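You operate a simulated robot arm through the tools that you are given. There is no shell and no other tool. Be economical: measure what you need, move in short steps, check, and stop when the job is done.

The job below is to be done with a simulated two-armed robot. You get a single attempt, and the scene is never put back.

## Task
Pick up the flask labelled "Y2" from the back bench top with one hand, pass it to the other hand and put it on the table half by the wall bench. Set down upright: flask.

The check looks at the end state, three seconds after you hand in, the way a careful person would. Anything else that was tipped, shoved, dropped, spilled or broken makes it a failure.

## Robot
Two 6-joint arms with two-finger parallel grippers on one trunk, on a base that drives. Base frame: it is fixed to the floor where the robot stands at the start and does not move with it; the origin is under the middle of the robot, x ahead of it, y to its left, z up; the surface under the hand at the start is at about z = 850. Readings come in mm, degrees, newtons and seconds.
The left shoulder is at the start at [-96, 177, 781], the right one opposite. With the tool pointing down near the work surface each hand reaches from about 100 to 680 mm from the robot's upright axis, wherever it stands, measured 20 degrees to its own side. Places, roughly: table half by the wall bench [-1200, -300, 800]. Payload 1.57 kg a hand.
Tool frame (each hand has its own): the origin (TCP) lies between the finger pads and is the grasp point; the fingertips stand 30 mm ahead of it; z points along the fingers, y is the line along which they close. Largest opening 80 mm; finger width 17, thickness 12; the body of the gripper, 40 by 82 mm, starts 80 mm behind the TCP.
Orientation is that of the tool frame in the base frame, as [roll, pitch, yaw] about the fixed x, y, z axes, in that order (R = Rz(yaw) Ry(pitch) Rx(roll)). With the fingers straight down and closing along the base's y, the tool's x points along the base's -x, its y along +y and its z along -z.

## Interface
- The arms move only by the tool move_arm. It takes "left_motion", "right_motion" or both (then of equal length, played together; a hand with none holds still); each is a list of rows, each a list of 7 numbers: the shift along the tool's x, y, z in mm, then the turn, a rotation vector about the tool's x, y, z in rad, then the opening in per cent of the stroke, from 0 (shut) to 100 (fully open). In form: [[tx, ty, tz, wx, wy, wz, claw], ...]. A call has 1 to 12 rows; each row shifts and turns the commanded pose from where the row before left it, along the tool's axes as they then stand. Each row takes 0.2 s and may step no farther than 50 mm and 8.6 degrees from the row before; otherwise, or with a gripper value out of range, the whole call is refused. Where a pose cannot be reached the arm comes as near as it can. A force on the tool above 40 N (or 10 N above the force at the start of the call, whichever is more), or a blocked arm, ends the call early, and 0.2 s more pass. The fingers move at their own pace (about 72 mm/s each) and stop on an object; they squeeze with about 32 N. The grip force told is the motor's: it shows also when the fingers shut on nothing. Time passes only in rows, and 0.2 s behind the last, so rows that do not move let the fingers close. It gives the time, the measured TCP pose, the force on the tool (base axes), the opening and the grip force at its end, in the units of the frame above (readings bear some noise), with the torque about the TCP (base axes, N m) and any sound that the robot's microphone picked up.
- Cameras (640 x 400 px; columns grow to the right, rows downward): "scene" is now at [42.6, 4.9, 1498.1]; the picture's right is [-0.05, -1.00, 0.00], its down [-0.66, 0.04, -0.75] and it looks along [0.75, -0.04, -0.66] (base axes); focal length 257 px, centre (320, 200). "left" rides on the left gripper at [72, 7, -122] in its tool frame; the picture's right is [-0.09, 1.00, 0.00], its down [-0.84, -0.08, -0.54] and it looks along [-0.54, -0.05, 0.84] (tool axes); focal length 238 px, centre (320, 200). "right" rides on the right gripper at [72, -6, -122] in its tool frame; the picture's right is [0.09, 1.00, 0.00], its down [-0.84, 0.08, -0.54] and it looks along [-0.54, 0.05, 0.84] (tool axes); focal length 238 px, centre (320, 200). There is no depth. A picture from a camera that has moved, and an enlarged one, comes with that camera's place and axes in the base frame and with its lens. The place of the scene camera against the robot may be out by one fixed shift of up to 25 mm in any direction.
- capture(camera): a new picture of that camera. The clock stands still meanwhile.
- lift_body(by): slides the trunk up (or, below 0, down) by that many mm; the arms and the scene camera ride with it, the base frame stays. It gives what a move gives, with no picture.
- roll_base(legs): drives the robot by 1 to 6 legs, each [ahead, left, turn to the left] in mm, mm and degrees, along the robot's own axes; the way and the turn of a leg run together, so that a leg with both is an arc; at most 1500 mm and 180 degrees a leg. The arms and the cameras ride along, it lands a little off, and it stops where it bumps. It gives what a move gives.
- turn_head(pan, tilt): turns the head with the scene camera to pan (to the left, within 143 degrees either way) and tilt (down, from -29 to 69), counted from straight ahead of the robot. It gives what a move gives.
- enlarge(camera, box): a new picture of the part [left, top, right, bottom] of that camera's present view, enlarged. The clock stands still meanwhile.
- job_done(): hands the job in; it is judged then, once.

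Work in short steps. Places have to be worked out from the pictures, the camera data and where the tool is seen: move nearer, look again, correct. Check each grasp and each placing, and mend what went wrong. You have 120 turns and 100 pictures in all, those below and enlarged ones among them. Open the grippers and draw the arms clear of the work before you hand the job in, unless the task says otherwise; then end with one line.

The tools are called after "Emit:" by a JSON object that holds its "fn" and its "kwargs". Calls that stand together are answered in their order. move_arm: Moves the arms, as the interface text tells. Its arguments: {"type":"object","properties":{"left_motion":{"type":"array","items":{"type":"array","items":{"type":"number"}}},"right_motion":{"type":"array","items":{"type":"array","items":{"type":"number"}}}},"required":[]} The other tools are called the same way: lift_body (by) slides the trunk up or down; roll_base (legs) drives the base; turn_head (pan, tilt) turns the head that bears the scene camera; capture (camera) takes a picture; enlarge (camera, box) takes an enlarged picture of a part of a camera's view; job_done () hands the job in.

At the start:

```text
clock: 0.0
left_tcp_pos: [440.7, 177.2, 1085.7]
left_tcp_rot: [-180.0, 0.0, -179.9]
left_force: [0.3, 0.7, 0.7]
left_wrist_torque: [-0.04, -0.01, 0.0]
left_finger_gap: 79.9
left_grip_force: 0.1
right_tcp_pos: [531.3, -254.0, 1063.9]
right_tcp_rot: [180.0, 0.1, -180.0]
right_force: [-0.1, 0.5, -1.0]
right_wrist_torque: [0.01, -0.02, -0.02]
right_finger_gap: 80.1
right_grip_force: 0.0
trunk travel left (down, up): [-225.0, 103.0]
robot x, y, heading: [0.9, -2.1, -0.0]
head pan, tilt: [-3.1, 41.3]
```

scene: 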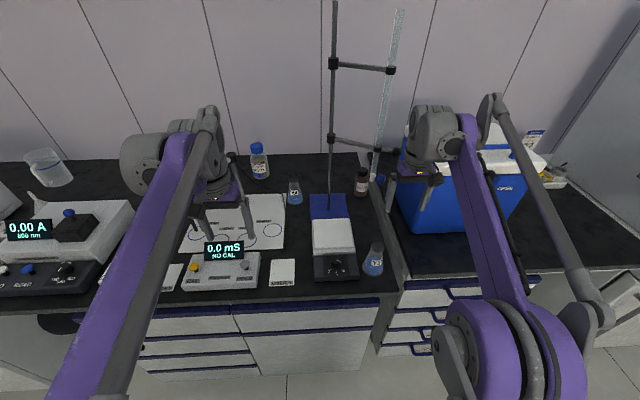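
right: 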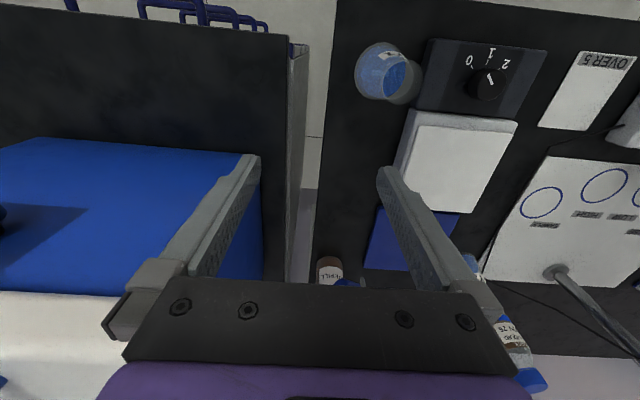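
left: 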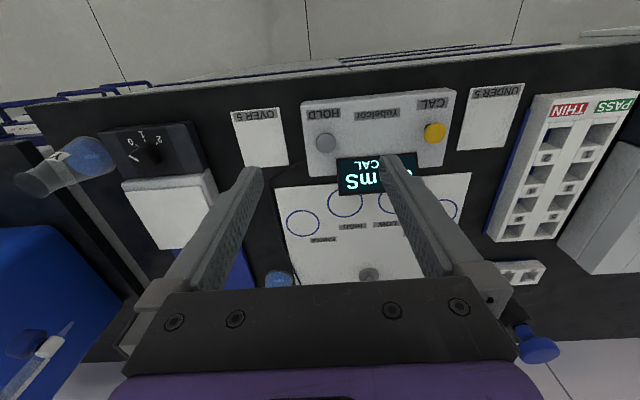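

I see two flask-like vessels in the scene picture, near (295,190) and (373,258). I enlarge both to read the labels.

Emit:
{"fn": "enlarge", "kwargs": {"camera": "scene", "box": [240, 130, 400, 290]}}

Emit:
{"fn": "enlarge", "kwargs": {"camera": "right", "box": [320, 20, 440, 120]}}

```text
2.50 times, centred on (320, 210) of scene
camera zoom: at [42.6, 4.9, 1498.1], right [-0.05, -1.0, 0.0], down [-0.66, 0.04, -0.75], along [0.75, -0.04, -0.66], focal length 643 px, centre (320, 175)
```

zoom: 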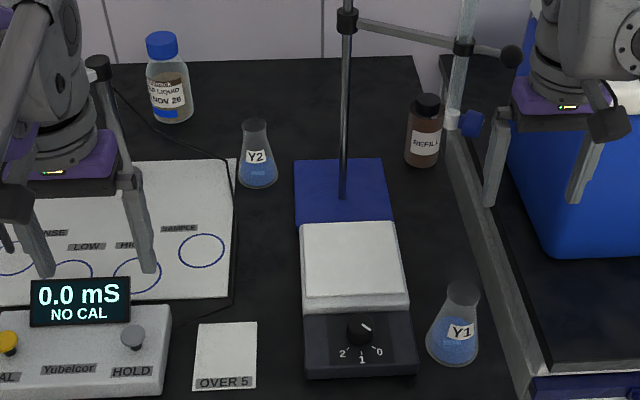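

```text
4.00 times, centred on (380, 70) of right
camera zoom: at [459.7, -261.1, 1186.7], right [-0.09, 1.0, 0.0], down [0.84, 0.08, 0.54], along [0.54, 0.05, -0.84], focal length 953 px, centre (80, 720)
```

zoom: 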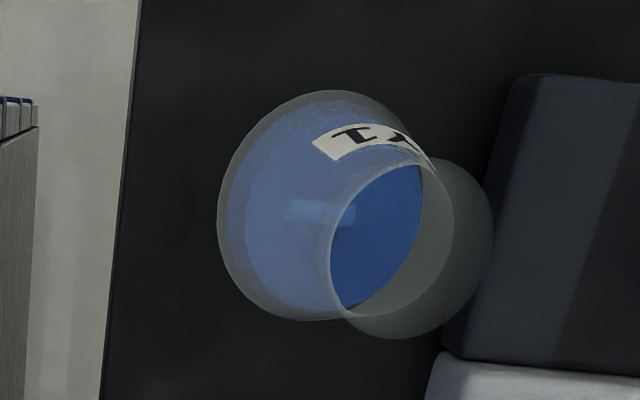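

Y2 is the rear flask, roughly at (777, 62, 850), about 105 mm tall. I look at the target side behind the robot before planning.

Emit:
{"fn": "turn_head", "kwargs": {"pan": 143, "tilt": 30}}

Emit:
{"fn": "capture", "kwargs": {"camera": "scene"}}

Emit:
{"fn": "turn_head", "kwargs": {"pan": -143, "tilt": 30}}

Emit:
{"fn": "capture", "kwargs": {"camera": "scene"}}

```text
clock: 2.3
left_tcp_pos: [439.2, 177.1, 1085.5]
left_tcp_rot: [179.9, 0.0, -179.9]
left_force: [0.3, 0.2, -0.9]
left_wrist_torque: [-0.03, 0.01, -0.02]
left_finger_gap: 80.2
left_grip_force: 0.0
right_tcp_pos: [531.8, -254.6, 1064.7]
right_tcp_rot: [180.0, 0.0, -180.0]
right_force: [-1.1, -1.5, 0.8]
right_wrist_torque: [0.01, -0.03, -0.01]
right_finger_gap: 80.1
right_grip_force: 0.2
trunk travel left (down, up): [-225.0, 103.0]
robot x, y, heading: [-2.5, -1.3, -0.2]
head pan, tilt: [143.0, 30.0]
```

```text
94 pictures are left
camera scene: at [-113.6, 63.9, 1515.4], right [0.6, 0.8, 0.0], down [0.4, -0.3, -0.87], along [-0.69, 0.52, -0.5], focal length 257 px, centre (320, 200)
```

scene: 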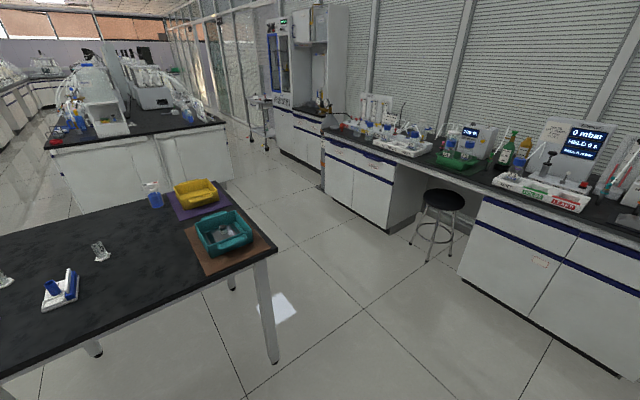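

```text
clock: 6.2
left_tcp_pos: [440.5, 176.3, 1085.2]
left_tcp_rot: [180.0, 0.0, 180.0]
left_force: [0.8, -0.5, -0.2]
left_wrist_torque: [-0.01, -0.02, -0.03]
left_finger_gap: 80.2
left_grip_force: 0.1
right_tcp_pos: [531.6, -254.9, 1066.2]
right_tcp_rot: [-180.0, 0.0, -180.0]
right_force: [0.4, 0.5, 0.5]
right_wrist_torque: [0.0, 0.0, -0.02]
right_finger_gap: 79.7
right_grip_force: 0.1
trunk travel left (down, up): [-225.0, 103.0]
robot x, y, heading: [0.8, 0.0, 0.1]
head pan, tilt: [-143.0, 30.0]
```

```text
93 pictures are left
camera scene: at [-113.6, -45.0, 1515.4], right [-0.6, 0.8, 0.0], down [0.4, 0.3, -0.87], along [-0.69, -0.52, -0.5], focal length 257 px, centre (320, 200)
```

scene: 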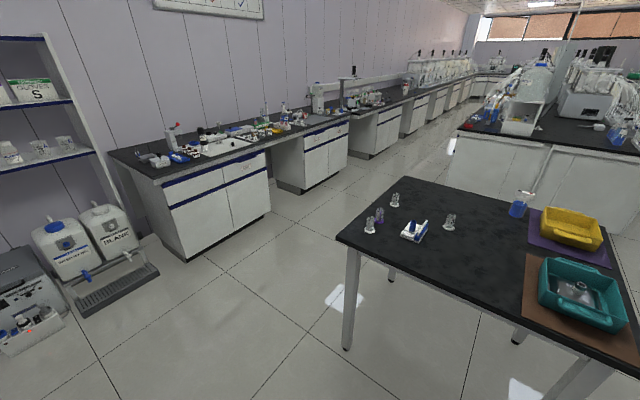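

The table runs about x −890..−1690, y −507..423 and has a free area near (−1050, −130). Next I face the head forward and take a closer look around Y2.

Emit:
{"fn": "turn_head", "kwargs": {"pan": 5, "tilt": 38}}

Emit:
{"fn": "enlarge", "kwargs": {"camera": "scene", "box": [200, 100, 440, 250]}}

Emit:
{"fn": "enlarge", "kwargs": {"camera": "left", "box": [180, 180, 420, 330]}}

```text
clock: 8.6
left_tcp_pos: [439.7, 176.9, 1085.6]
left_tcp_rot: [-180.0, 0.0, 180.0]
left_force: [0.8, 0.2, -0.1]
left_wrist_torque: [0.04, -0.03, 0.0]
left_finger_gap: 79.8
left_grip_force: 0.0
right_tcp_pos: [531.0, -255.7, 1065.4]
right_tcp_rot: [-180.0, 0.0, 180.0]
right_force: [0.4, -0.5, -0.1]
right_wrist_torque: [0.02, 0.02, 0.01]
right_finger_gap: 79.9
right_grip_force: 0.1
trunk travel left (down, up): [-225.0, 103.0]
robot x, y, heading: [-2.1, 1.0, 0.0]
head pan, tilt: [5.0, 38.0]
```

```text
2.67 times, centred on (320, 175) of scene
camera zoom: at [44.6, 16.9, 1503.0], right [0.09, -1.0, 0.0], down [-0.61, -0.05, -0.79], along [0.79, 0.07, -0.62], focal length 686 px, centre (320, 267)
```

zoom: 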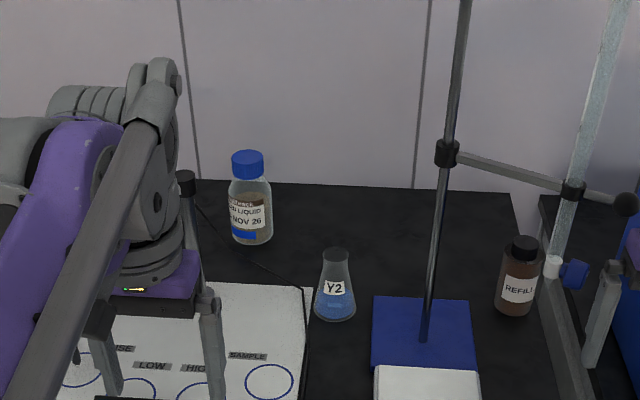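

```text
2.67 times, centred on (300, 255) of left
camera zoom: at [367.9, 183.4, 1207.9], right [0.09, 1.0, 0.0], down [0.84, -0.08, 0.54], along [0.54, -0.05, -0.84], focal length 636 px, centre (373, 53)
```

zoom: 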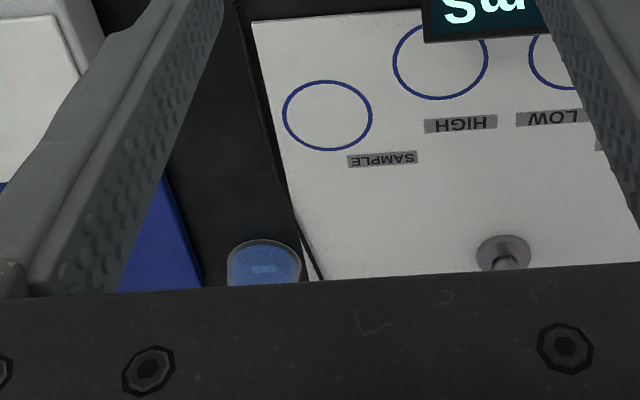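

Y2's neighbours are clear: a post at about (799, 255) and the stirrer to its right. I look down to see the gap between the base and the bench.

Emit:
{"fn": "turn_head", "kwargs": {"pan": 0, "tilt": 69}}

Emit:
{"fn": "capture", "kwargs": {"camera": "scene"}}

```text
clock: 9.5
left_tcp_pos: [440.6, 177.1, 1085.5]
left_tcp_rot: [180.0, 0.0, 179.9]
left_force: [0.2, -0.7, -0.1]
left_wrist_torque: [0.0, 0.02, 0.01]
left_finger_gap: 80.2
left_grip_force: 0.1
right_tcp_pos: [531.6, -254.2, 1063.7]
right_tcp_rot: [-180.0, 0.1, -180.0]
right_force: [-0.8, -0.1, 1.2]
right_wrist_torque: [-0.03, 0.03, 0.01]
right_finger_gap: 79.9
right_grip_force: 0.1
trunk travel left (down, up): [-225.0, 103.0]
robot x, y, heading: [1.7, 1.0, 0.1]
head pan, tilt: [0.0, 68.8]
```

```text
90 pictures are left
camera scene: at [14.6, 9.4, 1463.9], right [0.0, -1.0, 0.0], down [-0.93, 0.0, -0.36], along [0.36, 0.0, -0.93], focal length 257 px, centre (320, 200)
```

scene: 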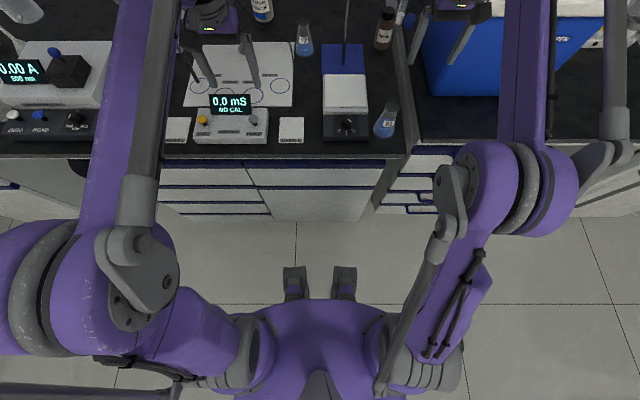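

The base front is around x≈180 and the cabinet front beyond 380, so 150 mm ahead is safe. Plan: left hand grips the neck from the front, tilted 30° below horizontal, then the right hand takes it from above. First I draw the right hand back and tilt the left hand.

Emit:
{"fn": "move_arm", "kwargs": {"right_motion": [[40, 0, 0, 0, 0, 0, 100], [40, 0, 0, 0, 0, 0, 100], [40, 0, 0, 0, 0, 0, 100], [40, 0, 0, 0, 0, 0, 100], [20, 0, -20, 0, 0, 0, 100], [0, 0, -20, 0, 0, 0, 100], [0, 0, -20, 0, 0, 0, 100], [0, 0, 0, 0, 0, 0, 100]], "left_motion": [[0, 0, 0, 0, -0.131, 0, 100], [0, 0, 0, 0, -0.131, 0, 100], [0, 0, 0, 0, -0.131, 0, 100], [0, 0, 0, 0, -0.131, 0, 100], [0, 0, 0, 0, -0.131, 0, 100], [0, 0, 0, 0, -0.131, 0, 100], [0, 0, 0, 0, -0.131, 0, 100], [0, 0, 0, 0, -0.131, 0, 100]]}}

Emit:
{"fn": "turn_head", "kwargs": {"pan": 0, "tilt": 45}}

Emit:
{"fn": "capture", "kwargs": {"camera": "scene"}}

```text
clock: 11.3
left_tcp_pos: [440.3, 176.6, 1086.1]
left_tcp_rot: [180.0, 60.2, 179.9]
left_force: [0.6, 0.0, 0.0]
left_wrist_torque: [0.01, 0.02, 0.01]
left_finger_gap: 80.1
left_grip_force: 0.1
right_tcp_pos: [350.5, -254.2, 1125.0]
right_tcp_rot: [180.0, 0.1, -180.0]
right_force: [0.4, -0.3, -0.6]
right_wrist_torque: [-0.01, 0.02, 0.03]
right_finger_gap: 79.9
right_grip_force: 0.0
trunk travel left (down, up): [-225.0, 103.0]
robot x, y, heading: [-1.7, 1.6, 0.1]
head pan, tilt: [0.0, 68.8]
```

```text
clock: 12.2
left_tcp_pos: [440.6, 177.6, 1086.2]
left_tcp_rot: [-179.9, 60.0, -179.9]
left_force: [-0.4, 0.2, 0.3]
left_wrist_torque: [0.01, 0.0, -0.01]
left_finger_gap: 79.9
left_grip_force: 0.2
right_tcp_pos: [350.6, -254.1, 1124.5]
right_tcp_rot: [-180.0, -0.1, 179.9]
right_force: [-0.1, -0.6, 0.1]
right_wrist_torque: [0.03, -0.02, -0.03]
right_finger_gap: 80.3
right_grip_force: 0.0
trunk travel left (down, up): [-225.0, 103.0]
robot x, y, heading: [0.0, -1.3, 0.1]
head pan, tilt: [0.0, 45.0]
```

```text
89 pictures are left
camera scene: at [39.9, 9.4, 1492.7], right [0.0, -1.0, 0.0], down [-0.71, 0.0, -0.71], along [0.71, 0.0, -0.71], focal length 257 px, centre (320, 200)
```

scene: 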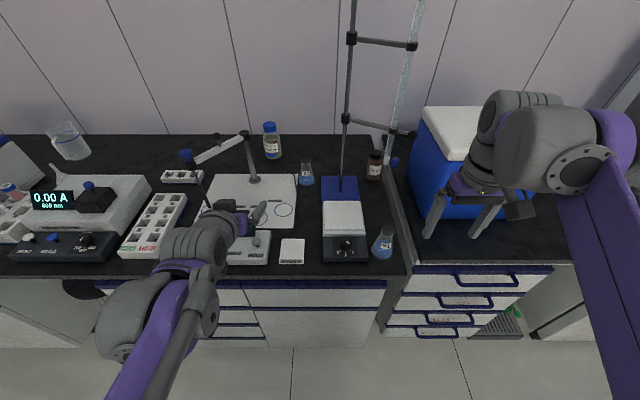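

All clear. I shift the left hand to y≈62 while it is high, then drive 150 mm ahead.

Emit:
{"fn": "move_arm", "kwargs": {"left_motion": [[0, -40, 0, 0, 0, 0, 100], [0, -40, 0, 0, 0, 0, 100], [0, -35, 0, 0, 0, 0, 100], [0, 0, 0, 0, 0, 0, 100]]}}

Emit:
{"fn": "roll_base", "kwargs": {"legs": [[150, 0, 0]]}}

Emit:
{"fn": "capture", "kwargs": {"camera": "left"}}

Emit:
{"fn": "capture", "kwargs": {"camera": "scene"}}

```text
clock: 13.2
left_tcp_pos: [440.5, 62.4, 1086.0]
left_tcp_rot: [-180.0, 60.1, 179.9]
left_force: [0.1, 0.4, 0.0]
left_wrist_torque: [0.0, 0.0, 0.02]
left_finger_gap: 80.0
left_grip_force: 0.0
right_tcp_pos: [350.5, -254.5, 1123.5]
right_tcp_rot: [-179.9, 0.0, 180.0]
right_force: [0.2, 0.2, 0.7]
right_wrist_torque: [0.0, 0.0, -0.01]
right_finger_gap: 80.1
right_grip_force: 0.1
trunk travel left (down, up): [-225.0, 103.0]
robot x, y, heading: [1.0, 2.1, 0.0]
head pan, tilt: [0.0, 45.0]
```

```text
clock: 14.6
left_tcp_pos: [590.8, 61.1, 1085.2]
left_tcp_rot: [180.0, 60.2, 179.9]
left_force: [0.8, -1.0, 1.1]
left_wrist_torque: [-0.01, 0.01, -0.01]
left_finger_gap: 80.0
left_grip_force: 0.0
right_tcp_pos: [501.2, -254.5, 1124.7]
right_tcp_rot: [-180.0, -0.1, 179.9]
right_force: [0.9, 0.8, -0.2]
right_wrist_torque: [-0.01, 0.02, -0.01]
right_finger_gap: 80.0
right_grip_force: 0.1
trunk travel left (down, up): [-225.0, 103.0]
robot x, y, heading: [148.4, 0.9, -0.1]
head pan, tilt: [0.0, 45.0]
```

```text
88 pictures are left
camera left: at [448.8, 67.9, 1084.0], right [0.05, 1.0, 0.08], down [-0.05, -0.08, 1.0], along [1.0, -0.05, 0.05], focal length 238 px, centre (320, 200)
```

left: 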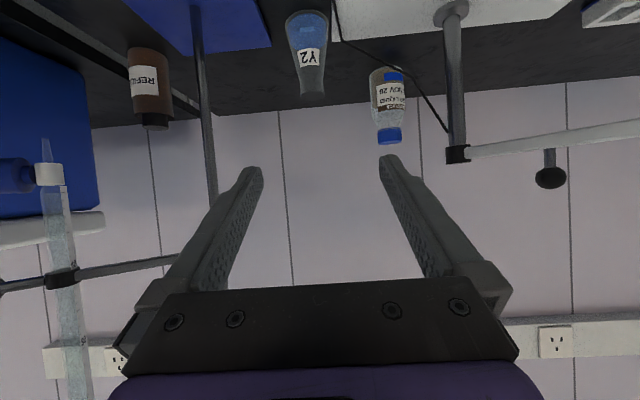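

```text
87 pictures are left
camera scene: at [190.8, 9.3, 1492.7], right [0.0, -1.0, 0.0], down [-0.71, 0.0, -0.71], along [0.71, 0.0, -0.71], focal length 257 px, centre (320, 200)
```

scene: 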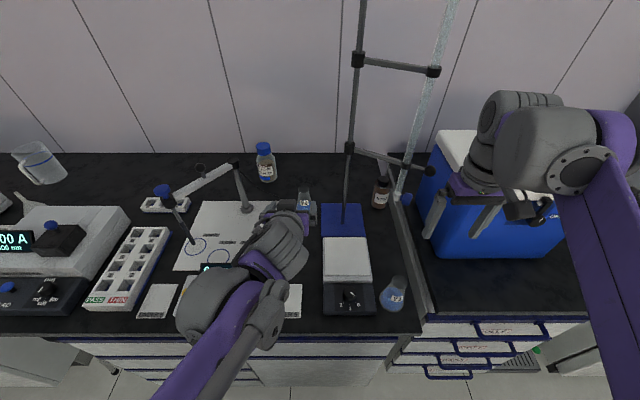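

Left view (upside down) puts Y2 at about (800, 54), top at z≈950. I enlarge to see the neck.

Emit:
{"fn": "enlarge", "kwargs": {"camera": "left", "box": [240, 0, 400, 100]}}

```text
4.00 times, centred on (320, 50) of left
camera zoom: at [448.8, 67.9, 1084.0], right [0.05, 1.0, 0.08], down [-0.05, -0.08, 1.0], along [1.0, -0.05, 0.05], focal length 953 px, centre (320, 800)
```

zoom: 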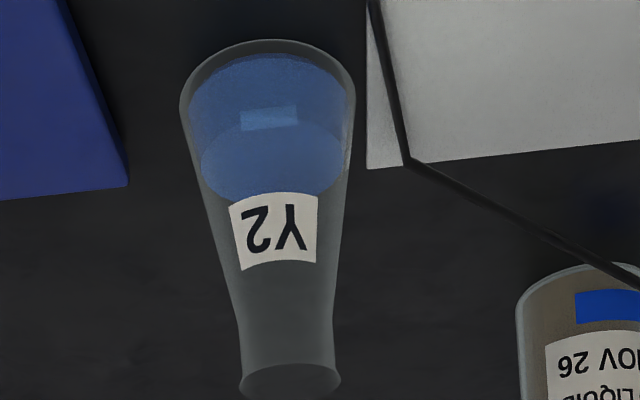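

The neck runs z≈930–949 at about (802, 54), diameter ~33 mm. I advance to about 70 mm short along the tool axis and check.

Emit:
{"fn": "move_arm", "kwargs": {"left_motion": [[10, -4, 40, 0, 0, 0, 100], [11, -3, 40, 0, 0, 0, 100], [0, 0, 40, 0, 0, 0, 100], [0, 0, 40, 0, 0, 0, 100], [0, 0, 26, 0, 0, 0, 100], [0, 0, 0, 0, 0, 0, 100]]}}

Emit:
{"fn": "capture", "kwargs": {"camera": "left"}}

Emit:
{"fn": "turn_head", "kwargs": {"pan": -5, "tilt": 35}}

Emit:
{"fn": "enlarge", "kwargs": {"camera": "scene", "box": [200, 120, 440, 270]}}

```text
clock: 16.0
left_tcp_pos: [740.8, 54.8, 973.2]
left_tcp_rot: [-179.9, 60.1, 179.9]
left_force: [-0.2, -0.1, -0.4]
left_wrist_torque: [0.01, 0.02, 0.01]
left_finger_gap: 80.0
left_grip_force: 0.1
right_tcp_pos: [499.9, -254.2, 1124.4]
right_tcp_rot: [180.0, 0.1, 180.0]
right_force: [-0.5, -0.5, 0.8]
right_wrist_torque: [0.02, -0.01, 0.02]
right_finger_gap: 79.9
right_grip_force: 0.0
trunk travel left (down, up): [-225.0, 103.0]
robot x, y, heading: [151.6, 1.5, -0.2]
head pan, tilt: [0.0, 45.0]
```

```text
85 pictures are left
camera left: at [598.4, 60.7, 972.3], right [0.05, 1.0, 0.08], down [-0.05, -0.08, 1.0], along [1.0, -0.05, 0.05], focal length 238 px, centre (320, 200)
```

left: 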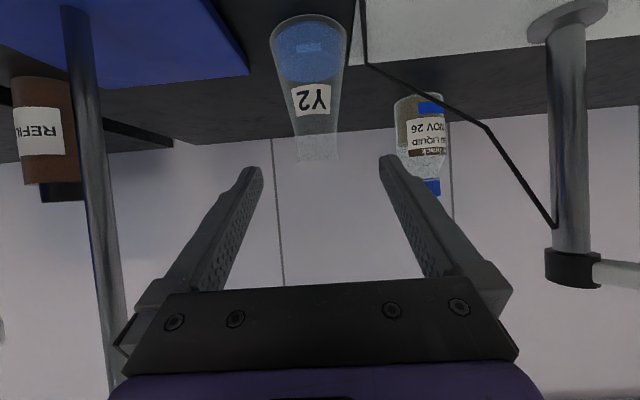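

```text
clock: 16.7
left_tcp_pos: [740.1, 53.9, 974.8]
left_tcp_rot: [180.0, 60.1, 179.9]
left_force: [-0.4, 0.0, 0.2]
left_wrist_torque: [-0.01, -0.03, -0.02]
left_finger_gap: 80.1
left_grip_force: 0.0
right_tcp_pos: [501.2, -255.1, 1124.5]
right_tcp_rot: [-180.0, 0.0, 179.9]
right_force: [0.5, -0.4, 0.8]
right_wrist_torque: [-0.01, 0.01, 0.0]
right_finger_gap: 79.9
right_grip_force: 0.1
trunk travel left (down, up): [-225.0, 103.0]
robot x, y, heading: [148.3, 2.3, -0.1]
head pan, tilt: [-5.0, 35.0]
```

```text
2.67 times, centred on (320, 195) of scene
camera zoom: at [196.6, 1.6, 1507.5], right [-0.09, -1.0, 0.0], down [-0.57, 0.05, -0.82], along [0.82, -0.07, -0.57], focal length 686 px, centre (320, 213)
```

zoom: 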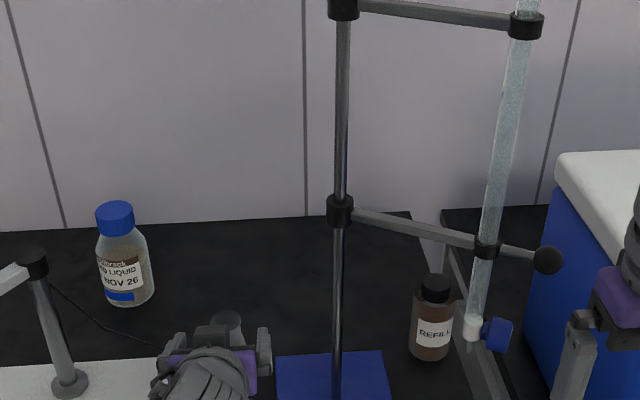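

Measurements agree: neck at (802, 51.5), rim z≈949. I advance the last 70 mm with the fingers open.

Emit:
{"fn": "move_arm", "kwargs": {"left_motion": [[0, -2.5, 20, 0, 0, 0, 100], [0, 0, 20, 0, 0, 0, 100], [0, 0, 15, 0, 0, 0, 100], [0, 0, 15, 0, 0, 0, 100], [0, 0, 0, 0, 0, 0, 100]]}}

Emit:
{"fn": "capture", "kwargs": {"camera": "left"}}

```text
clock: 17.9
left_tcp_pos: [801.8, 52.3, 939.9]
left_tcp_rot: [180.0, 60.2, 179.8]
left_force: [-0.6, -0.3, -0.9]
left_wrist_torque: [-0.01, 0.0, 0.01]
left_finger_gap: 80.2
left_grip_force: 0.0
right_tcp_pos: [501.2, -254.5, 1125.8]
right_tcp_rot: [179.9, 0.0, 179.9]
right_force: [0.4, -1.0, 0.5]
right_wrist_torque: [0.01, 0.0, -0.02]
right_finger_gap: 80.0
right_grip_force: 0.1
trunk travel left (down, up): [-225.0, 103.0]
robot x, y, heading: [149.6, 1.5, 0.1]
head pan, tilt: [-5.0, 35.0]
```

```text
83 pictures are left
camera left: at [659.3, 58.4, 938.5], right [0.05, 1.0, 0.08], down [-0.05, -0.08, 1.0], along [1.0, -0.05, 0.05], focal length 238 px, centre (320, 200)
```

left: 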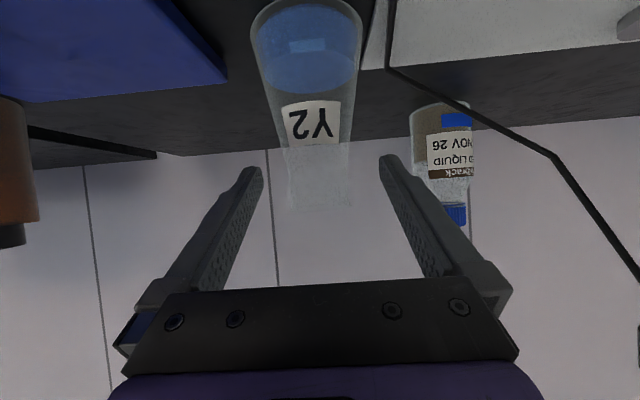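

Neck is centred between the fingers. I close.

Emit:
{"fn": "move_arm", "kwargs": {"left_motion": [[0, 0, 0, 0, 0, 0, 60], [0, 0, 0, 0, 0, 0, 45], [0, 0, 0, 0, 0, 0, 30], [0, 0, 0, 0, 0, 0, 15], [0, 0, 0, 0, 0, 0, 0], [0, 0, 0, 0, 0, 0, 0]]}}

Emit:
{"fn": "capture", "kwargs": {"camera": "left"}}

```text
clock: 19.3
left_tcp_pos: [802.5, 51.7, 941.0]
left_tcp_rot: [-180.0, 60.0, 179.8]
left_force: [0.2, -0.5, 0.6]
left_wrist_torque: [-0.04, 0.03, 0.02]
left_finger_gap: 36.2
left_grip_force: 32.1
right_tcp_pos: [500.1, -255.2, 1124.7]
right_tcp_rot: [-179.9, 0.0, 179.9]
right_force: [-0.6, 1.3, 0.6]
right_wrist_torque: [-0.01, 0.02, 0.01]
right_finger_gap: 80.0
right_grip_force: 0.0
trunk travel left (down, up): [-225.0, 103.0]
robot x, y, heading: [149.5, -3.0, -0.0]
head pan, tilt: [-5.0, 35.0]
```

```text
82 pictures are left
camera left: at [659.3, 58.2, 938.6], right [0.05, 1.0, 0.08], down [-0.05, -0.08, 1.0], along [1.0, -0.05, 0.05], focal length 238 px, centre (320, 200)
```

left: 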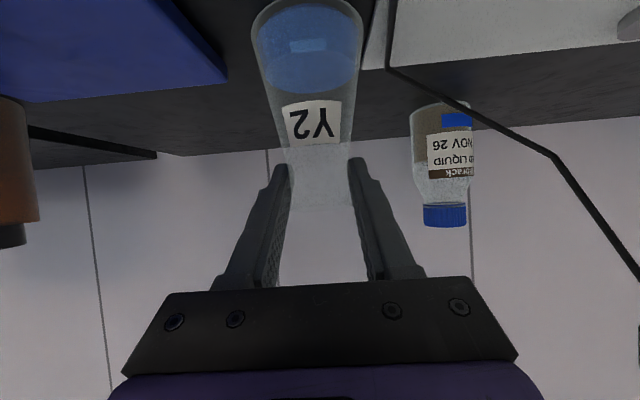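

Gripped at 36 mm with 32 N. I lift straight up 120 mm.

Emit:
{"fn": "move_arm", "kwargs": {"left_motion": [[-17.3, 0, -10, 0, 0, 0, 0], [-26, 0, -15, 0, 0, 0, 0], [-26, 0, -15, 0, 0, 0, 0], [-34.6, 0, -20, 0, 0, 0, 0], [0, 0, 0, 0, 0, 0, 0]]}}

Emit:
{"fn": "capture", "kwargs": {"camera": "left"}}

```text
clock: 20.5
left_tcp_pos: [802.2, 51.0, 1060.2]
left_tcp_rot: [-180.0, 60.1, 179.9]
left_force: [-0.2, 0.2, -0.5]
left_wrist_torque: [0.02, 0.02, 0.02]
left_finger_gap: 36.2
left_grip_force: 31.8
right_tcp_pos: [500.9, -256.1, 1123.8]
right_tcp_rot: [-180.0, 0.0, 179.9]
right_force: [-1.1, 0.6, -0.3]
right_wrist_torque: [0.0, -0.02, -0.03]
right_finger_gap: 80.0
right_grip_force: 0.2
trunk travel left (down, up): [-225.0, 103.0]
robot x, y, heading: [148.7, 1.9, -0.0]
head pan, tilt: [-5.0, 35.0]
```

```text
81 pictures are left
camera left: at [660.1, 58.0, 1058.6], right [0.05, 1.0, 0.08], down [-0.05, -0.08, 1.0], along [1.0, -0.05, 0.05], focal length 238 px, centre (320, 200)
```

left: 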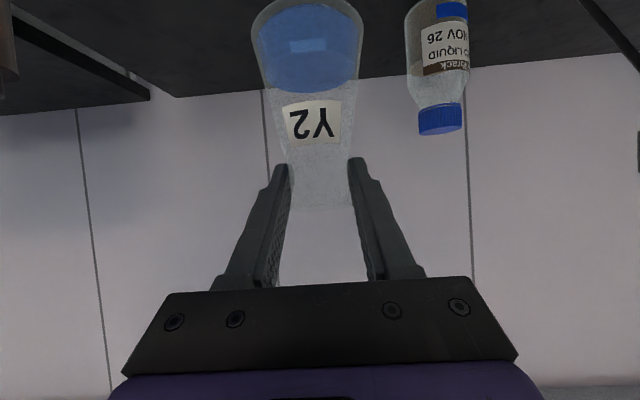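

Y2 is held steady and upright. I back away from the bench by 350 mm to get free space for the hand-over.

Emit:
{"fn": "roll_base", "kwargs": {"legs": [[-350, 0, 0]]}}

Emit:
{"fn": "capture", "kwargs": {"camera": "scene"}}

```text
clock: 22.8
left_tcp_pos: [452.3, 52.0, 1059.2]
left_tcp_rot: [179.9, 60.1, 179.9]
left_force: [-0.6, 0.8, -0.2]
left_wrist_torque: [0.01, -0.02, -0.02]
left_finger_gap: 36.4
left_grip_force: 32.0
right_tcp_pos: [151.3, -255.5, 1125.0]
right_tcp_rot: [-180.0, 0.0, 179.8]
right_force: [-0.2, 0.4, -0.2]
right_wrist_torque: [-0.01, -0.03, -0.02]
right_finger_gap: 80.0
right_grip_force: 0.1
trunk travel left (down, up): [-225.0, 103.0]
robot x, y, heading: [-200.9, 4.1, -0.0]
head pan, tilt: [-5.0, 35.0]
```

```text
80 pictures are left
camera scene: at [-153.4, 2.0, 1507.6], right [-0.09, -1.0, 0.0], down [-0.57, 0.05, -0.82], along [0.82, -0.07, -0.57], focal length 257 px, centre (320, 200)
```

scene: 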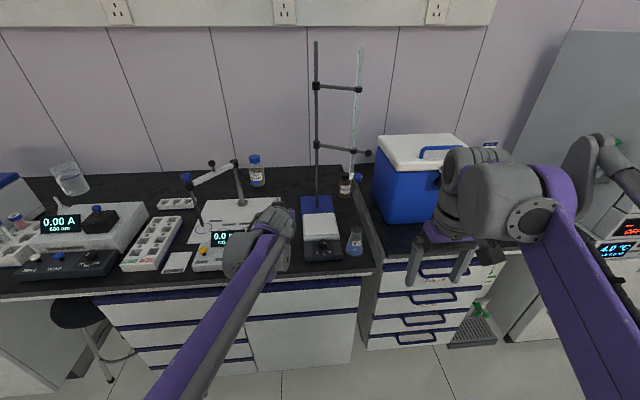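

Flask is secure. I bring the left hand in to base (262, −8) in front of the robot, while the right hand turns 90° and rises.

Emit:
{"fn": "move_arm", "kwargs": {"left_motion": [[12, -6, -20, 0, 0, 0, 0], [19, -12, -33, 0, 0, 0, 0], [19, -12, -33, 0, 0, 0, 0], [19, -12, -33, 0, 0, 0, 0], [19, -12, -33, 0, 0, 0, 0], [7, -6, -12, 0, 0, 0, 0], [0, 0, 0, 0, 0, 0, 0], [0, 0, 0, 0, 0, 0, 0], [0, 0, 0, 0, 0, 0, 0], [0, 0, 0, 0, 0, 0, 0], [0, 0, 0, 0, 0, 0, 0], [0, 0, 0, 0, 0, 0, 0]], "right_motion": [[0, 0, -10, 0, 0, -0.1428, 100], [0, 0, -10, 0, 0, -0.1428, 100], [0, 0, -10, 0, 0, -0.1428, 100], [0, 0, -10, 0, 0, -0.1428, 100], [0, 0, -10, 0, 0, -0.1428, 100], [0, 0, -10, 0, 0, -0.1428, 100], [0, 0, 0, 0, 0, -0.1428, 100], [0, 0, 0, 0, 0, -0.1428, 100], [0, 0, 0, 0, 0, -0.1428, 100], [0, 0, 0, 0, 0, -0.1428, 100], [0, 0, 0, 0, 0, -0.1428, 100], [0, 0, 0, 0, 0, 0, 100]]}}

Emit:
{"fn": "turn_head", "kwargs": {"pan": -5, "tilt": 50}}

Emit:
{"fn": "capture", "kwargs": {"camera": "scene"}}

Emit:
{"fn": "capture", "kwargs": {"camera": "right"}}

```text
clock: 25.4
left_tcp_pos: [262.2, -7.9, 1058.7]
left_tcp_rot: [-180.0, 60.1, 179.8]
left_force: [-0.5, -0.2, -1.1]
left_wrist_torque: [-0.01, 0.01, -0.01]
left_finger_gap: 36.2
left_grip_force: 32.3
right_tcp_pos: [151.5, -255.1, 1184.1]
right_tcp_rot: [180.0, 0.0, -89.9]
right_force: [-0.1, -0.1, -0.2]
right_wrist_torque: [0.0, 0.01, -0.04]
right_finger_gap: 80.1
right_grip_force: 0.1
trunk travel left (down, up): [-225.0, 103.0]
robot x, y, heading: [-198.4, 2.6, -0.3]
head pan, tilt: [-5.0, 35.0]
```

```text
clock: 26.1
left_tcp_pos: [262.3, -8.5, 1059.2]
left_tcp_rot: [180.0, 60.0, 179.9]
left_force: [-0.4, 0.1, -1.4]
left_wrist_torque: [0.0, 0.01, 0.02]
left_finger_gap: 36.1
left_grip_force: 32.4
right_tcp_pos: [152.0, -255.0, 1185.4]
right_tcp_rot: [180.0, 0.0, -90.2]
right_force: [-0.5, 0.3, -0.3]
right_wrist_torque: [0.01, -0.02, 0.0]
right_finger_gap: 79.9
right_grip_force: 0.0
trunk travel left (down, up): [-225.0, 103.0]
robot x, y, heading: [-196.8, -0.2, -0.1]
head pan, tilt: [-5.0, 50.0]
```

```text
79 pictures are left
camera scene: at [-164.1, 3.0, 1485.9], right [-0.09, -1.0, 0.0], down [-0.76, 0.07, -0.64], along [0.64, -0.06, -0.77], focal length 257 px, centre (320, 200)
```

scene: 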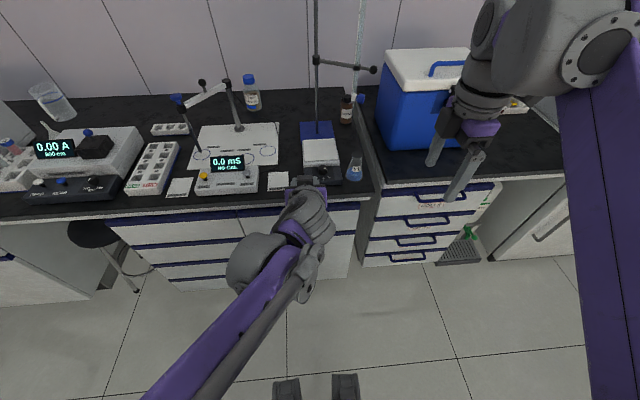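

```text
78 pictures are left
camera right: at [158.2, -326.2, 1306.9], right [-1.0, -0.09, 0.0], down [-0.08, 0.84, 0.54], along [-0.05, 0.54, -0.84], focal length 238 px, centre (320, 200)
```

right: 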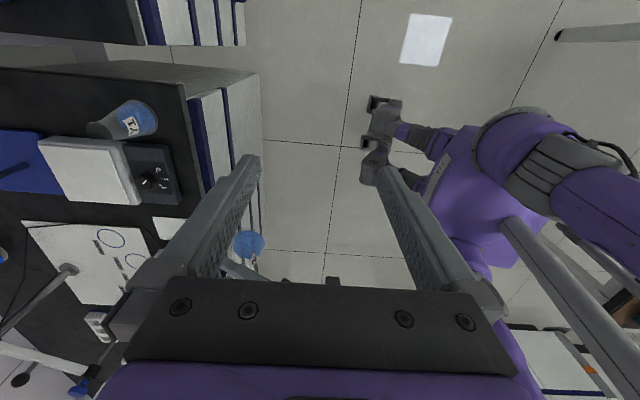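

Now I bring the right hand towards the flask at height 1184, stopping about 50 mm short in y, to look from its camera.

Emit:
{"fn": "move_arm", "kwargs": {"right_motion": [[-33, -18, 0, 0, 0, 0, 100], [-33, -18, 0, 0, 0, 0, 100], [-33, -18, 0, 0, 0, 0, 100], [-33, -18, 0, 0, 0, 0, 100], [-33, -18, 0, 0, 0, 0, 100], [-30, -20, 0, 0, 0, 0, 100], [0, 0, 0, 0, 0, 0, 100]]}}

Emit:
{"fn": "capture", "kwargs": {"camera": "right"}}

Emit:
{"fn": "capture", "kwargs": {"camera": "scene"}}

```text
clock: 27.7
left_tcp_pos: [261.6, -9.2, 1058.6]
left_tcp_rot: [-180.0, 60.1, 179.9]
left_force: [0.6, -0.2, -0.4]
left_wrist_torque: [0.04, 0.0, 0.0]
left_finger_gap: 36.2
left_grip_force: 32.0
right_tcp_pos: [261.6, -61.8, 1184.8]
right_tcp_rot: [-179.9, -0.1, -90.1]
right_force: [-0.8, -0.4, -0.2]
right_wrist_torque: [0.02, -0.03, 0.0]
right_finger_gap: 79.9
right_grip_force: 0.1
trunk travel left (down, up): [-225.0, 103.0]
robot x, y, heading: [-196.7, 2.2, 0.1]
head pan, tilt: [-5.0, 50.0]
```

```text
77 pictures are left
camera right: at [268.3, -132.5, 1307.0], right [-1.0, -0.09, 0.0], down [-0.08, 0.84, 0.54], along [-0.05, 0.54, -0.84], focal length 238 px, centre (320, 200)
```

right: 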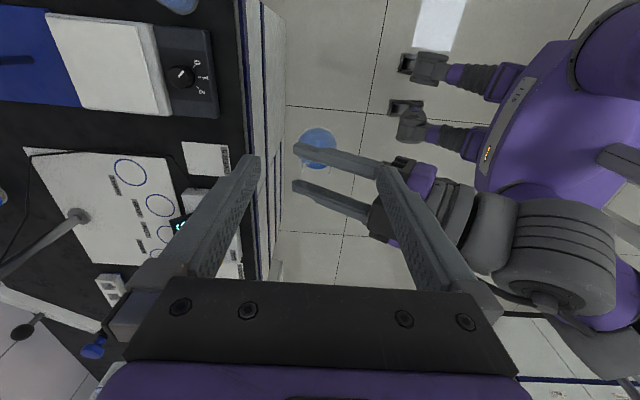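

```text
76 pictures are left
camera scene: at [-165.2, 2.4, 1485.9], right [-0.09, -1.0, 0.0], down [-0.76, 0.07, -0.64], along [0.64, -0.06, -0.77], focal length 257 px, centre (320, 200)
```

scene: 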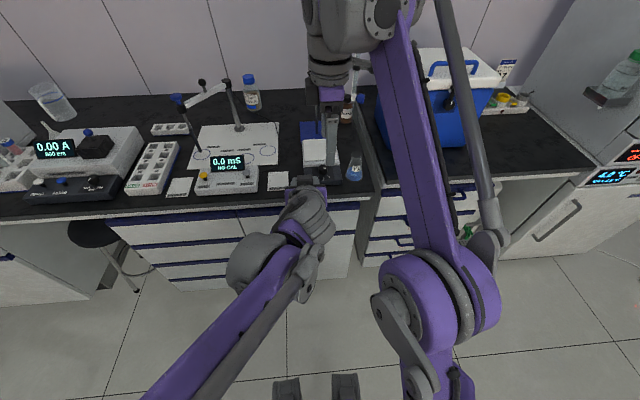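

The right camera sees left fingers and the flask. I enlarge to find the rim.

Emit:
{"fn": "enlarge", "kwargs": {"camera": "right", "box": [260, 110, 420, 260]}}

```text
2.67 times, centred on (340, 185) of right
camera zoom: at [268.3, -132.5, 1307.0], right [-1.0, -0.09, 0.0], down [-0.08, 0.84, 0.54], along [-0.05, 0.54, -0.84], focal length 636 px, centre (267, 240)
```

zoom: 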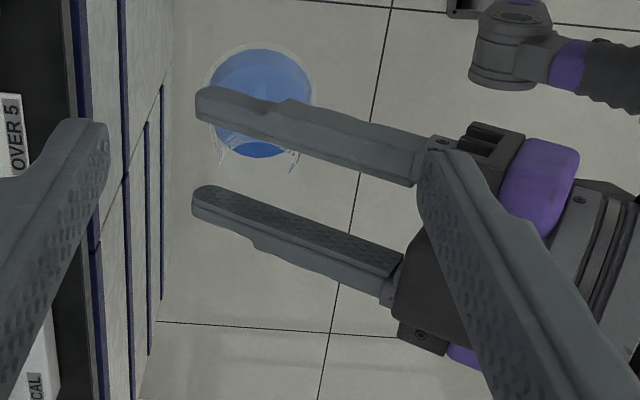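

Flask axis is at (261.5, −9), rim ≈1069. The right fingers (closing along x) fit between the left ones, so I centre over it and descend partway.

Emit:
{"fn": "move_arm", "kwargs": {"right_motion": [[-26, 0, 0, 0, 0, 0, 100], [-26.5, 0, 0, 0, 0, 0, 100], [0, 0, 25, 0, 0, 0, 100], [0, 0, 25, 0, 0, 0, 100], [0, 0, 15, 0, 0, 0, 100], [0, 0, 0, 0, 0, 0, 100]]}}

Emit:
{"fn": "capture", "kwargs": {"camera": "right"}}

Emit:
{"fn": "capture", "kwargs": {"camera": "left"}}

```text
clock: 28.6
left_tcp_pos: [259.6, -7.6, 1053.8]
left_tcp_rot: [-179.6, 59.5, -179.4]
left_force: [-4.2, -0.3, -12.1]
left_wrist_torque: [0.12, -0.9, 0.06]
left_finger_gap: 36.0
left_grip_force: 31.5
right_tcp_pos: [255.8, -9.1, 1161.2]
right_tcp_rot: [179.9, 0.1, -90.1]
right_force: [5.0, 0.8, 9.8]
right_wrist_torque: [0.04, 0.38, -0.09]
right_finger_gap: 76.4
right_grip_force: 0.1
right hand out of reach, approached as far as the arm can: row 2
trunk travel left (down, up): [-225.0, 103.0]
robot x, y, heading: [-199.0, -1.1, -0.2]
head pan, tilt: [-5.0, 50.0]
stopped in row 4 (left hand): the force on the tool passed its limit at 82 N (the readings are from after the stop); the commanded pose is now the measured one
```

```text
74 pictures are left
camera right: at [264.0, -79.9, 1284.0], right [-1.0, -0.09, 0.0], down [-0.07, 0.84, 0.54], along [-0.05, 0.54, -0.84], focal length 238 px, centre (320, 200)
```

right: 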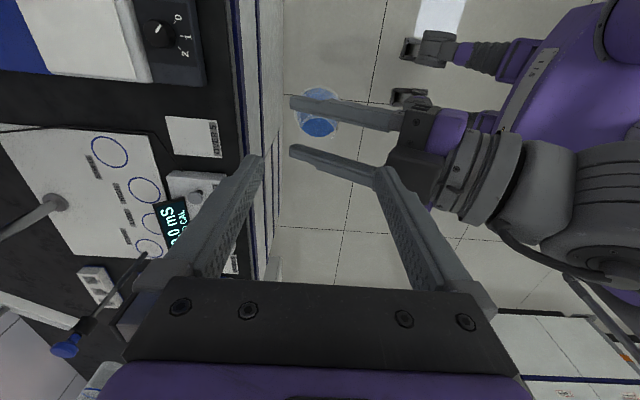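

```text
73 pictures are left
camera left: at [118.2, -2.1, 1053.9], right [0.04, 1.0, 0.08], down [-0.04, -0.07, 1.0], along [1.0, -0.05, 0.04], focal length 238 px, centre (320, 200)
```

left: 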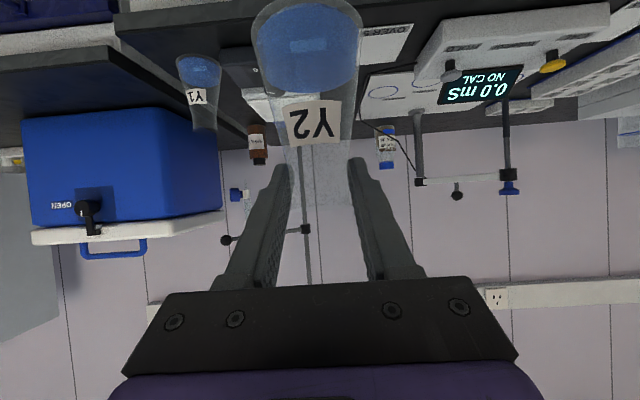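

The open back finger of the right hand touched the left gripper's body; the flask still looks unmoved in the grip. I raise the right hand and narrow its opening to about 54 mm.

Emit:
{"fn": "move_arm", "kwargs": {"right_motion": [[0, 0, -15, 0, 0, 0, 95], [0, 0, -20, 0, 0, 0, 80], [0, 0, 0, 0, 0, 0, 68], [0, 0, 0, 0, 0, 0, 68]]}}

Emit:
{"fn": "enlarge", "kwargs": {"camera": "right", "box": [240, 60, 440, 220]}}

Emit:
{"fn": "turn_head", "kwargs": {"pan": -4, "tilt": 42}}

Emit:
{"fn": "enlarge", "kwargs": {"camera": "scene", "box": [220, 100, 420, 225]}}

```text
clock: 29.6
left_tcp_pos: [261.2, -8.7, 1055.2]
left_tcp_rot: [-179.6, 59.7, -179.5]
left_force: [0.5, -0.5, -0.6]
left_wrist_torque: [0.04, -0.03, 0.01]
left_finger_gap: 36.2
left_grip_force: 32.3
right_tcp_pos: [250.7, -9.1, 1189.6]
right_tcp_rot: [179.9, 0.1, -90.1]
right_force: [1.1, -0.2, 0.1]
right_wrist_torque: [0.01, 0.0, 0.03]
right_finger_gap: 54.2
right_grip_force: 0.0
right hand out of reach, approached as far as the arm can: row 2
trunk travel left (down, up): [-225.0, 103.0]
robot x, y, heading: [-201.0, 1.4, 0.1]
head pan, tilt: [-5.0, 50.0]
```

```text
2.50 times, centred on (340, 140) of right
camera zoom: at [258.6, -81.3, 1311.1], right [-1.0, -0.09, 0.0], down [-0.07, 0.84, 0.54], along [-0.05, 0.54, -0.84], focal length 596 px, centre (270, 350)
```

zoom: 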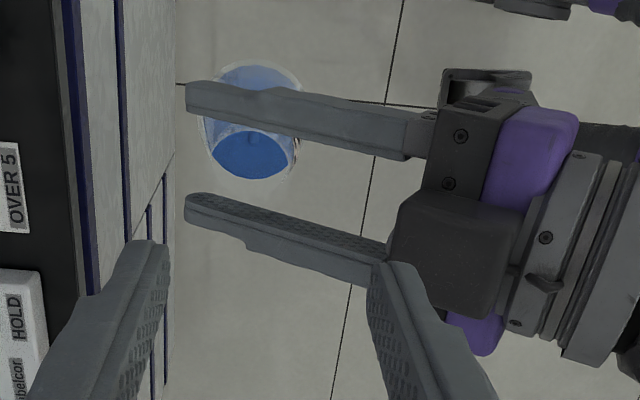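

```text
clock: 30.3
left_tcp_pos: [261.1, -8.8, 1054.8]
left_tcp_rot: [-179.6, 59.7, -179.5]
left_force: [0.5, 0.5, -0.7]
left_wrist_torque: [0.0, -0.03, 0.04]
left_finger_gap: 36.6
left_grip_force: 32.3
right_tcp_pos: [252.3, -9.4, 1190.3]
right_tcp_rot: [179.8, 0.1, -90.1]
right_force: [-0.7, 0.5, -0.3]
right_wrist_torque: [0.0, 0.0, -0.04]
right_finger_gap: 54.3
right_grip_force: 0.1
trunk travel left (down, up): [-225.0, 103.0]
robot x, y, heading: [-199.5, 1.6, -0.0]
head pan, tilt: [-4.0, 42.0]
```

```text
3.20 times, centred on (320, 162) of scene
camera zoom: at [-157.4, 3.9, 1497.0], right [-0.07, -1.0, 0.0], down [-0.67, 0.05, -0.74], along [0.74, -0.05, -0.67], focal length 823 px, centre (320, 320)
```

zoom: 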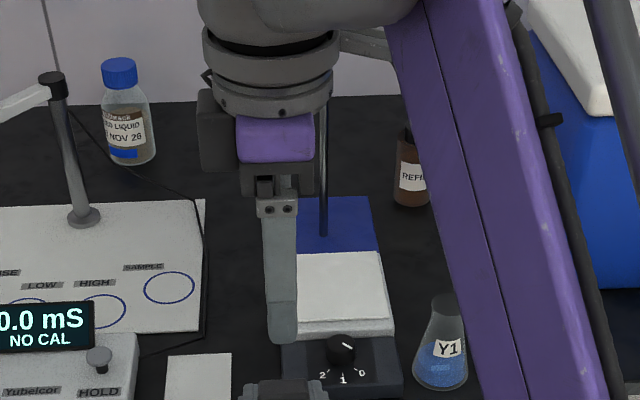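

The right arm is near its reach limit up there, so I lower the hand-over point: left hand down 120 mm, 20 mm back, 30 mm to the right.

Emit:
{"fn": "move_arm", "kwargs": {"left_motion": [[19, -5, 7, 0, 0, 0, 0], [28.5, -7.5, 10.75, 0, 0, 0, 0], [28.5, -7.5, 10.75, 0, 0, 0, 0], [28.5, -7.5, 10.75, 0, 0, 0, 0], [9.5, -2.5, 3.75, 0, 0, 0, 0], [0, 0, 0, 0, 0, 0, 0]]}}

Emit:
{"fn": "capture", "kwargs": {"camera": "left"}}

```text
clock: 31.7
left_tcp_pos: [240.9, -37.4, 933.5]
left_tcp_rot: [-179.6, 59.8, -179.5]
left_force: [0.6, -0.9, -1.4]
left_wrist_torque: [0.07, 0.01, 0.03]
left_finger_gap: 36.3
left_grip_force: 32.2
right_tcp_pos: [251.0, -9.2, 1188.6]
right_tcp_rot: [180.0, 0.1, -90.1]
right_force: [-0.7, 0.1, -0.6]
right_wrist_torque: [0.0, 0.04, 0.01]
right_finger_gap: 54.5
right_grip_force: 0.0
trunk travel left (down, up): [-225.0, 103.0]
robot x, y, heading: [-200.4, 2.3, -0.2]
head pan, tilt: [-4.0, 42.0]
```

```text
70 pictures are left
camera left: at [98.3, -32.3, 934.6], right [0.04, 1.0, 0.08], down [-0.05, -0.07, 1.0], along [1.0, -0.05, 0.04], focal length 238 px, centre (320, 200)
```

left: 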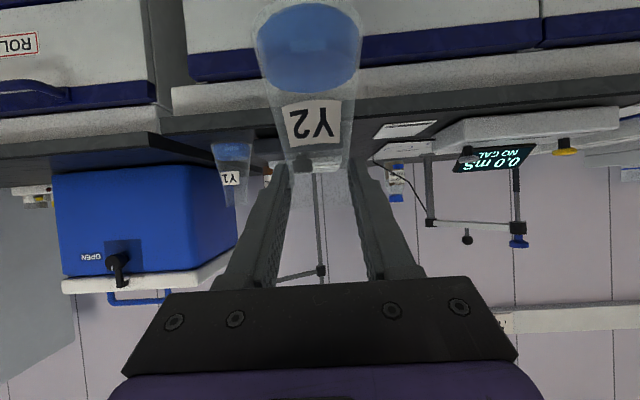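

Now I move the right hand over the new spot and down to z≈1060.

Emit:
{"fn": "move_arm", "kwargs": {"right_motion": [[14, 5, 20, 0, 0, 0, 68], [14.2, 5, 30, 0, 0, 0, 68], [0, 0, 30, 0, 0, 0, 68], [0, 0, 30, 0, 0, 0, 68], [0, 0, 19, 0, 0, 0, 68], [0, 0, 0, 0, 0, 0, 68]]}}

Emit:
{"fn": "enlarge", "kwargs": {"camera": "right", "box": [200, 60, 440, 240]}}

```text
clock: 33.1
left_tcp_pos: [240.6, -39.8, 935.2]
left_tcp_rot: [-179.6, 59.7, -179.7]
left_force: [-0.2, -0.2, -1.4]
left_wrist_torque: [0.01, 0.0, 0.03]
left_finger_gap: 36.5
left_grip_force: 32.1
right_tcp_pos: [239.2, -38.3, 1060.3]
right_tcp_rot: [179.9, 0.1, -90.1]
right_force: [0.1, 0.2, -0.4]
right_wrist_torque: [0.02, -0.01, -0.04]
right_finger_gap: 54.6
right_grip_force: 0.1
trunk travel left (down, up): [-225.0, 103.0]
robot x, y, heading: [-199.2, -1.8, -0.0]
head pan, tilt: [-4.0, 42.0]
```

```text
2.22 times, centred on (320, 150) of right
camera zoom: at [247.8, -110.4, 1181.8], right [-1.0, -0.09, 0.0], down [-0.07, 0.84, 0.54], along [-0.05, 0.54, -0.84], focal length 530 px, centre (320, 311)
```

zoom: 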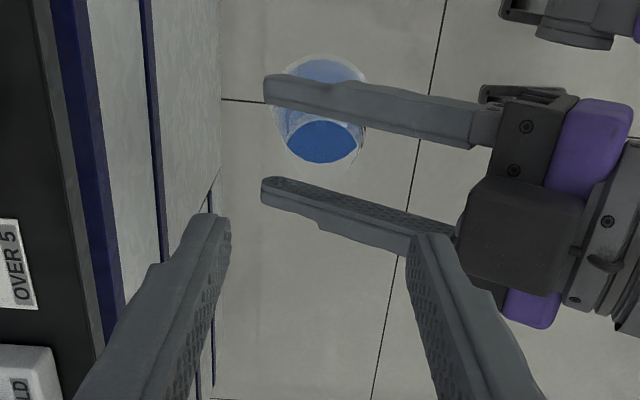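

No contact, aligned at x≈240, y≈−39. I descend slowly to about 30 mm short of the grip height.

Emit:
{"fn": "move_arm", "kwargs": {"right_motion": [[0, -1, 20, 0, 0, 0, 70], [0, 0, 20, 0, 0, 0, 70], [0, 0, 20, 0, 0, 0, 70], [0, 0, 15, 0, 0, 0, 70], [0, 0, 10, 0, 0, 0, 70], [0, 0, 0, 0, 0, 0, 70]]}}

Emit:
{"fn": "capture", "kwargs": {"camera": "left"}}

Emit:
{"fn": "enlarge", "kwargs": {"camera": "right", "box": [200, 60, 440, 240]}}

```text
clock: 34.5
left_tcp_pos: [241.0, -38.6, 934.9]
left_tcp_rot: [-179.6, 59.6, -179.5]
left_force: [-0.2, 0.3, -1.0]
left_wrist_torque: [-0.01, -0.03, 0.0]
left_finger_gap: 36.3
left_grip_force: 31.7
right_tcp_pos: [239.5, -37.2, 977.0]
right_tcp_rot: [179.9, 0.1, -90.1]
right_force: [0.6, -0.4, -0.9]
right_wrist_torque: [-0.02, 0.0, -0.03]
right_finger_gap: 56.0
right_grip_force: 0.0
trunk travel left (down, up): [-225.0, 103.0]
robot x, y, heading: [-197.8, -0.9, -0.2]
head pan, tilt: [-4.0, 42.0]
```

```text
68 pictures are left
camera left: at [98.4, -32.3, 934.8], right [0.04, 1.0, 0.08], down [-0.05, -0.07, 1.0], along [1.0, -0.05, 0.04], focal length 238 px, centre (320, 200)
```

left: 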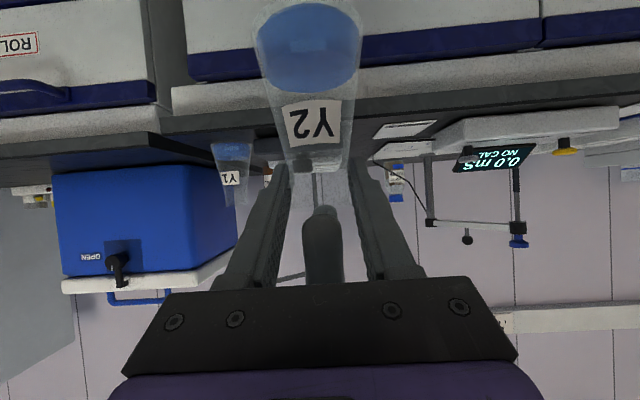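

```text
2.22 times, centred on (320, 150) of right
camera zoom: at [248.2, -109.5, 1097.5], right [-1.0, -0.09, 0.0], down [-0.07, 0.84, 0.54], along [-0.05, 0.54, -0.84], focal length 530 px, centre (320, 311)
```

zoom: 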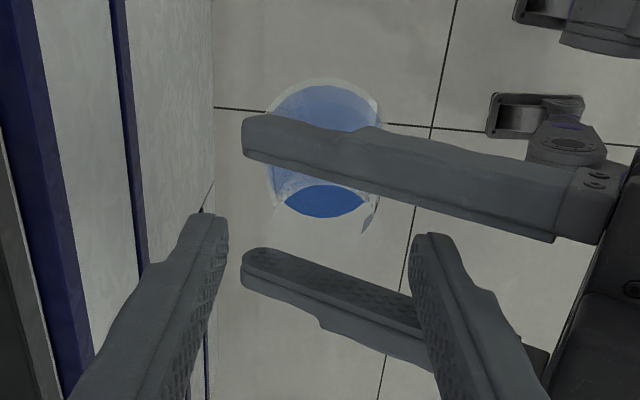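

The right finger is centred between the left fingers. I descend 30 mm more so its tips flank the neck.

Emit:
{"fn": "move_arm", "kwargs": {"right_motion": [[0, 0, 10, 0, 0, 0, 70], [0, 0, 10, 0, 0, 0, 70], [0, 0, 9, 0, 0, 0, 70], [0, 0, 0, 0, 0, 0, 70]]}}

Emit:
{"fn": "capture", "kwargs": {"camera": "left"}}

Emit:
{"fn": "enlarge", "kwargs": {"camera": "right", "box": [200, 60, 440, 240]}}

```text
clock: 35.5
left_tcp_pos: [240.2, -38.9, 934.6]
left_tcp_rot: [-179.6, 59.7, -179.5]
left_force: [0.1, 0.9, -0.9]
left_wrist_torque: [-0.01, -0.02, 0.01]
left_finger_gap: 36.6
left_grip_force: 31.8
right_tcp_pos: [240.9, -38.0, 946.6]
right_tcp_rot: [179.9, 0.0, -90.2]
right_force: [-0.5, -0.8, 0.1]
right_wrist_torque: [0.01, 0.0, 0.01]
right_finger_gap: 56.0
right_grip_force: 0.0
trunk travel left (down, up): [-225.0, 103.0]
robot x, y, heading: [-193.2, -2.8, -0.0]
head pan, tilt: [-4.0, 42.0]
```

```text
66 pictures are left
camera left: at [98.4, -32.3, 934.8], right [0.04, 1.0, 0.08], down [-0.05, -0.07, 1.0], along [1.0, -0.05, 0.04], focal length 238 px, centre (320, 200)
```

left: 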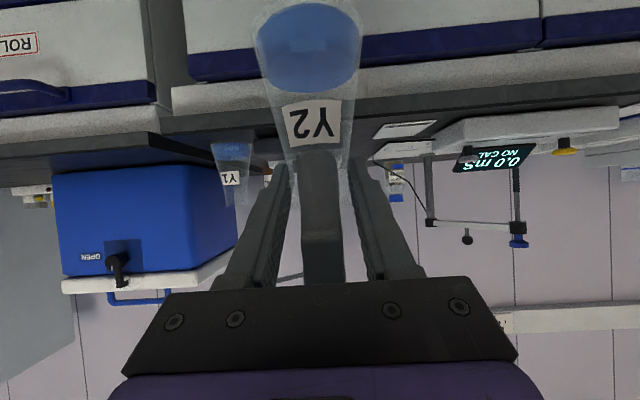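

```text
2.22 times, centred on (320, 150) of right
camera zoom: at [248.1, -109.4, 1068.5], right [-1.0, -0.09, 0.0], down [-0.07, 0.84, 0.54], along [-0.05, 0.54, -0.84], focal length 530 px, centre (320, 311)
```

zoom: 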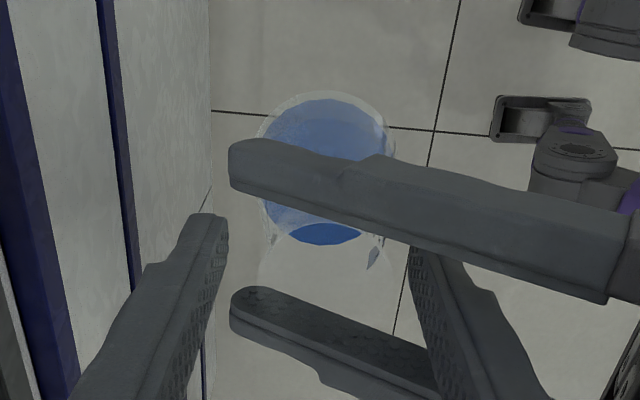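

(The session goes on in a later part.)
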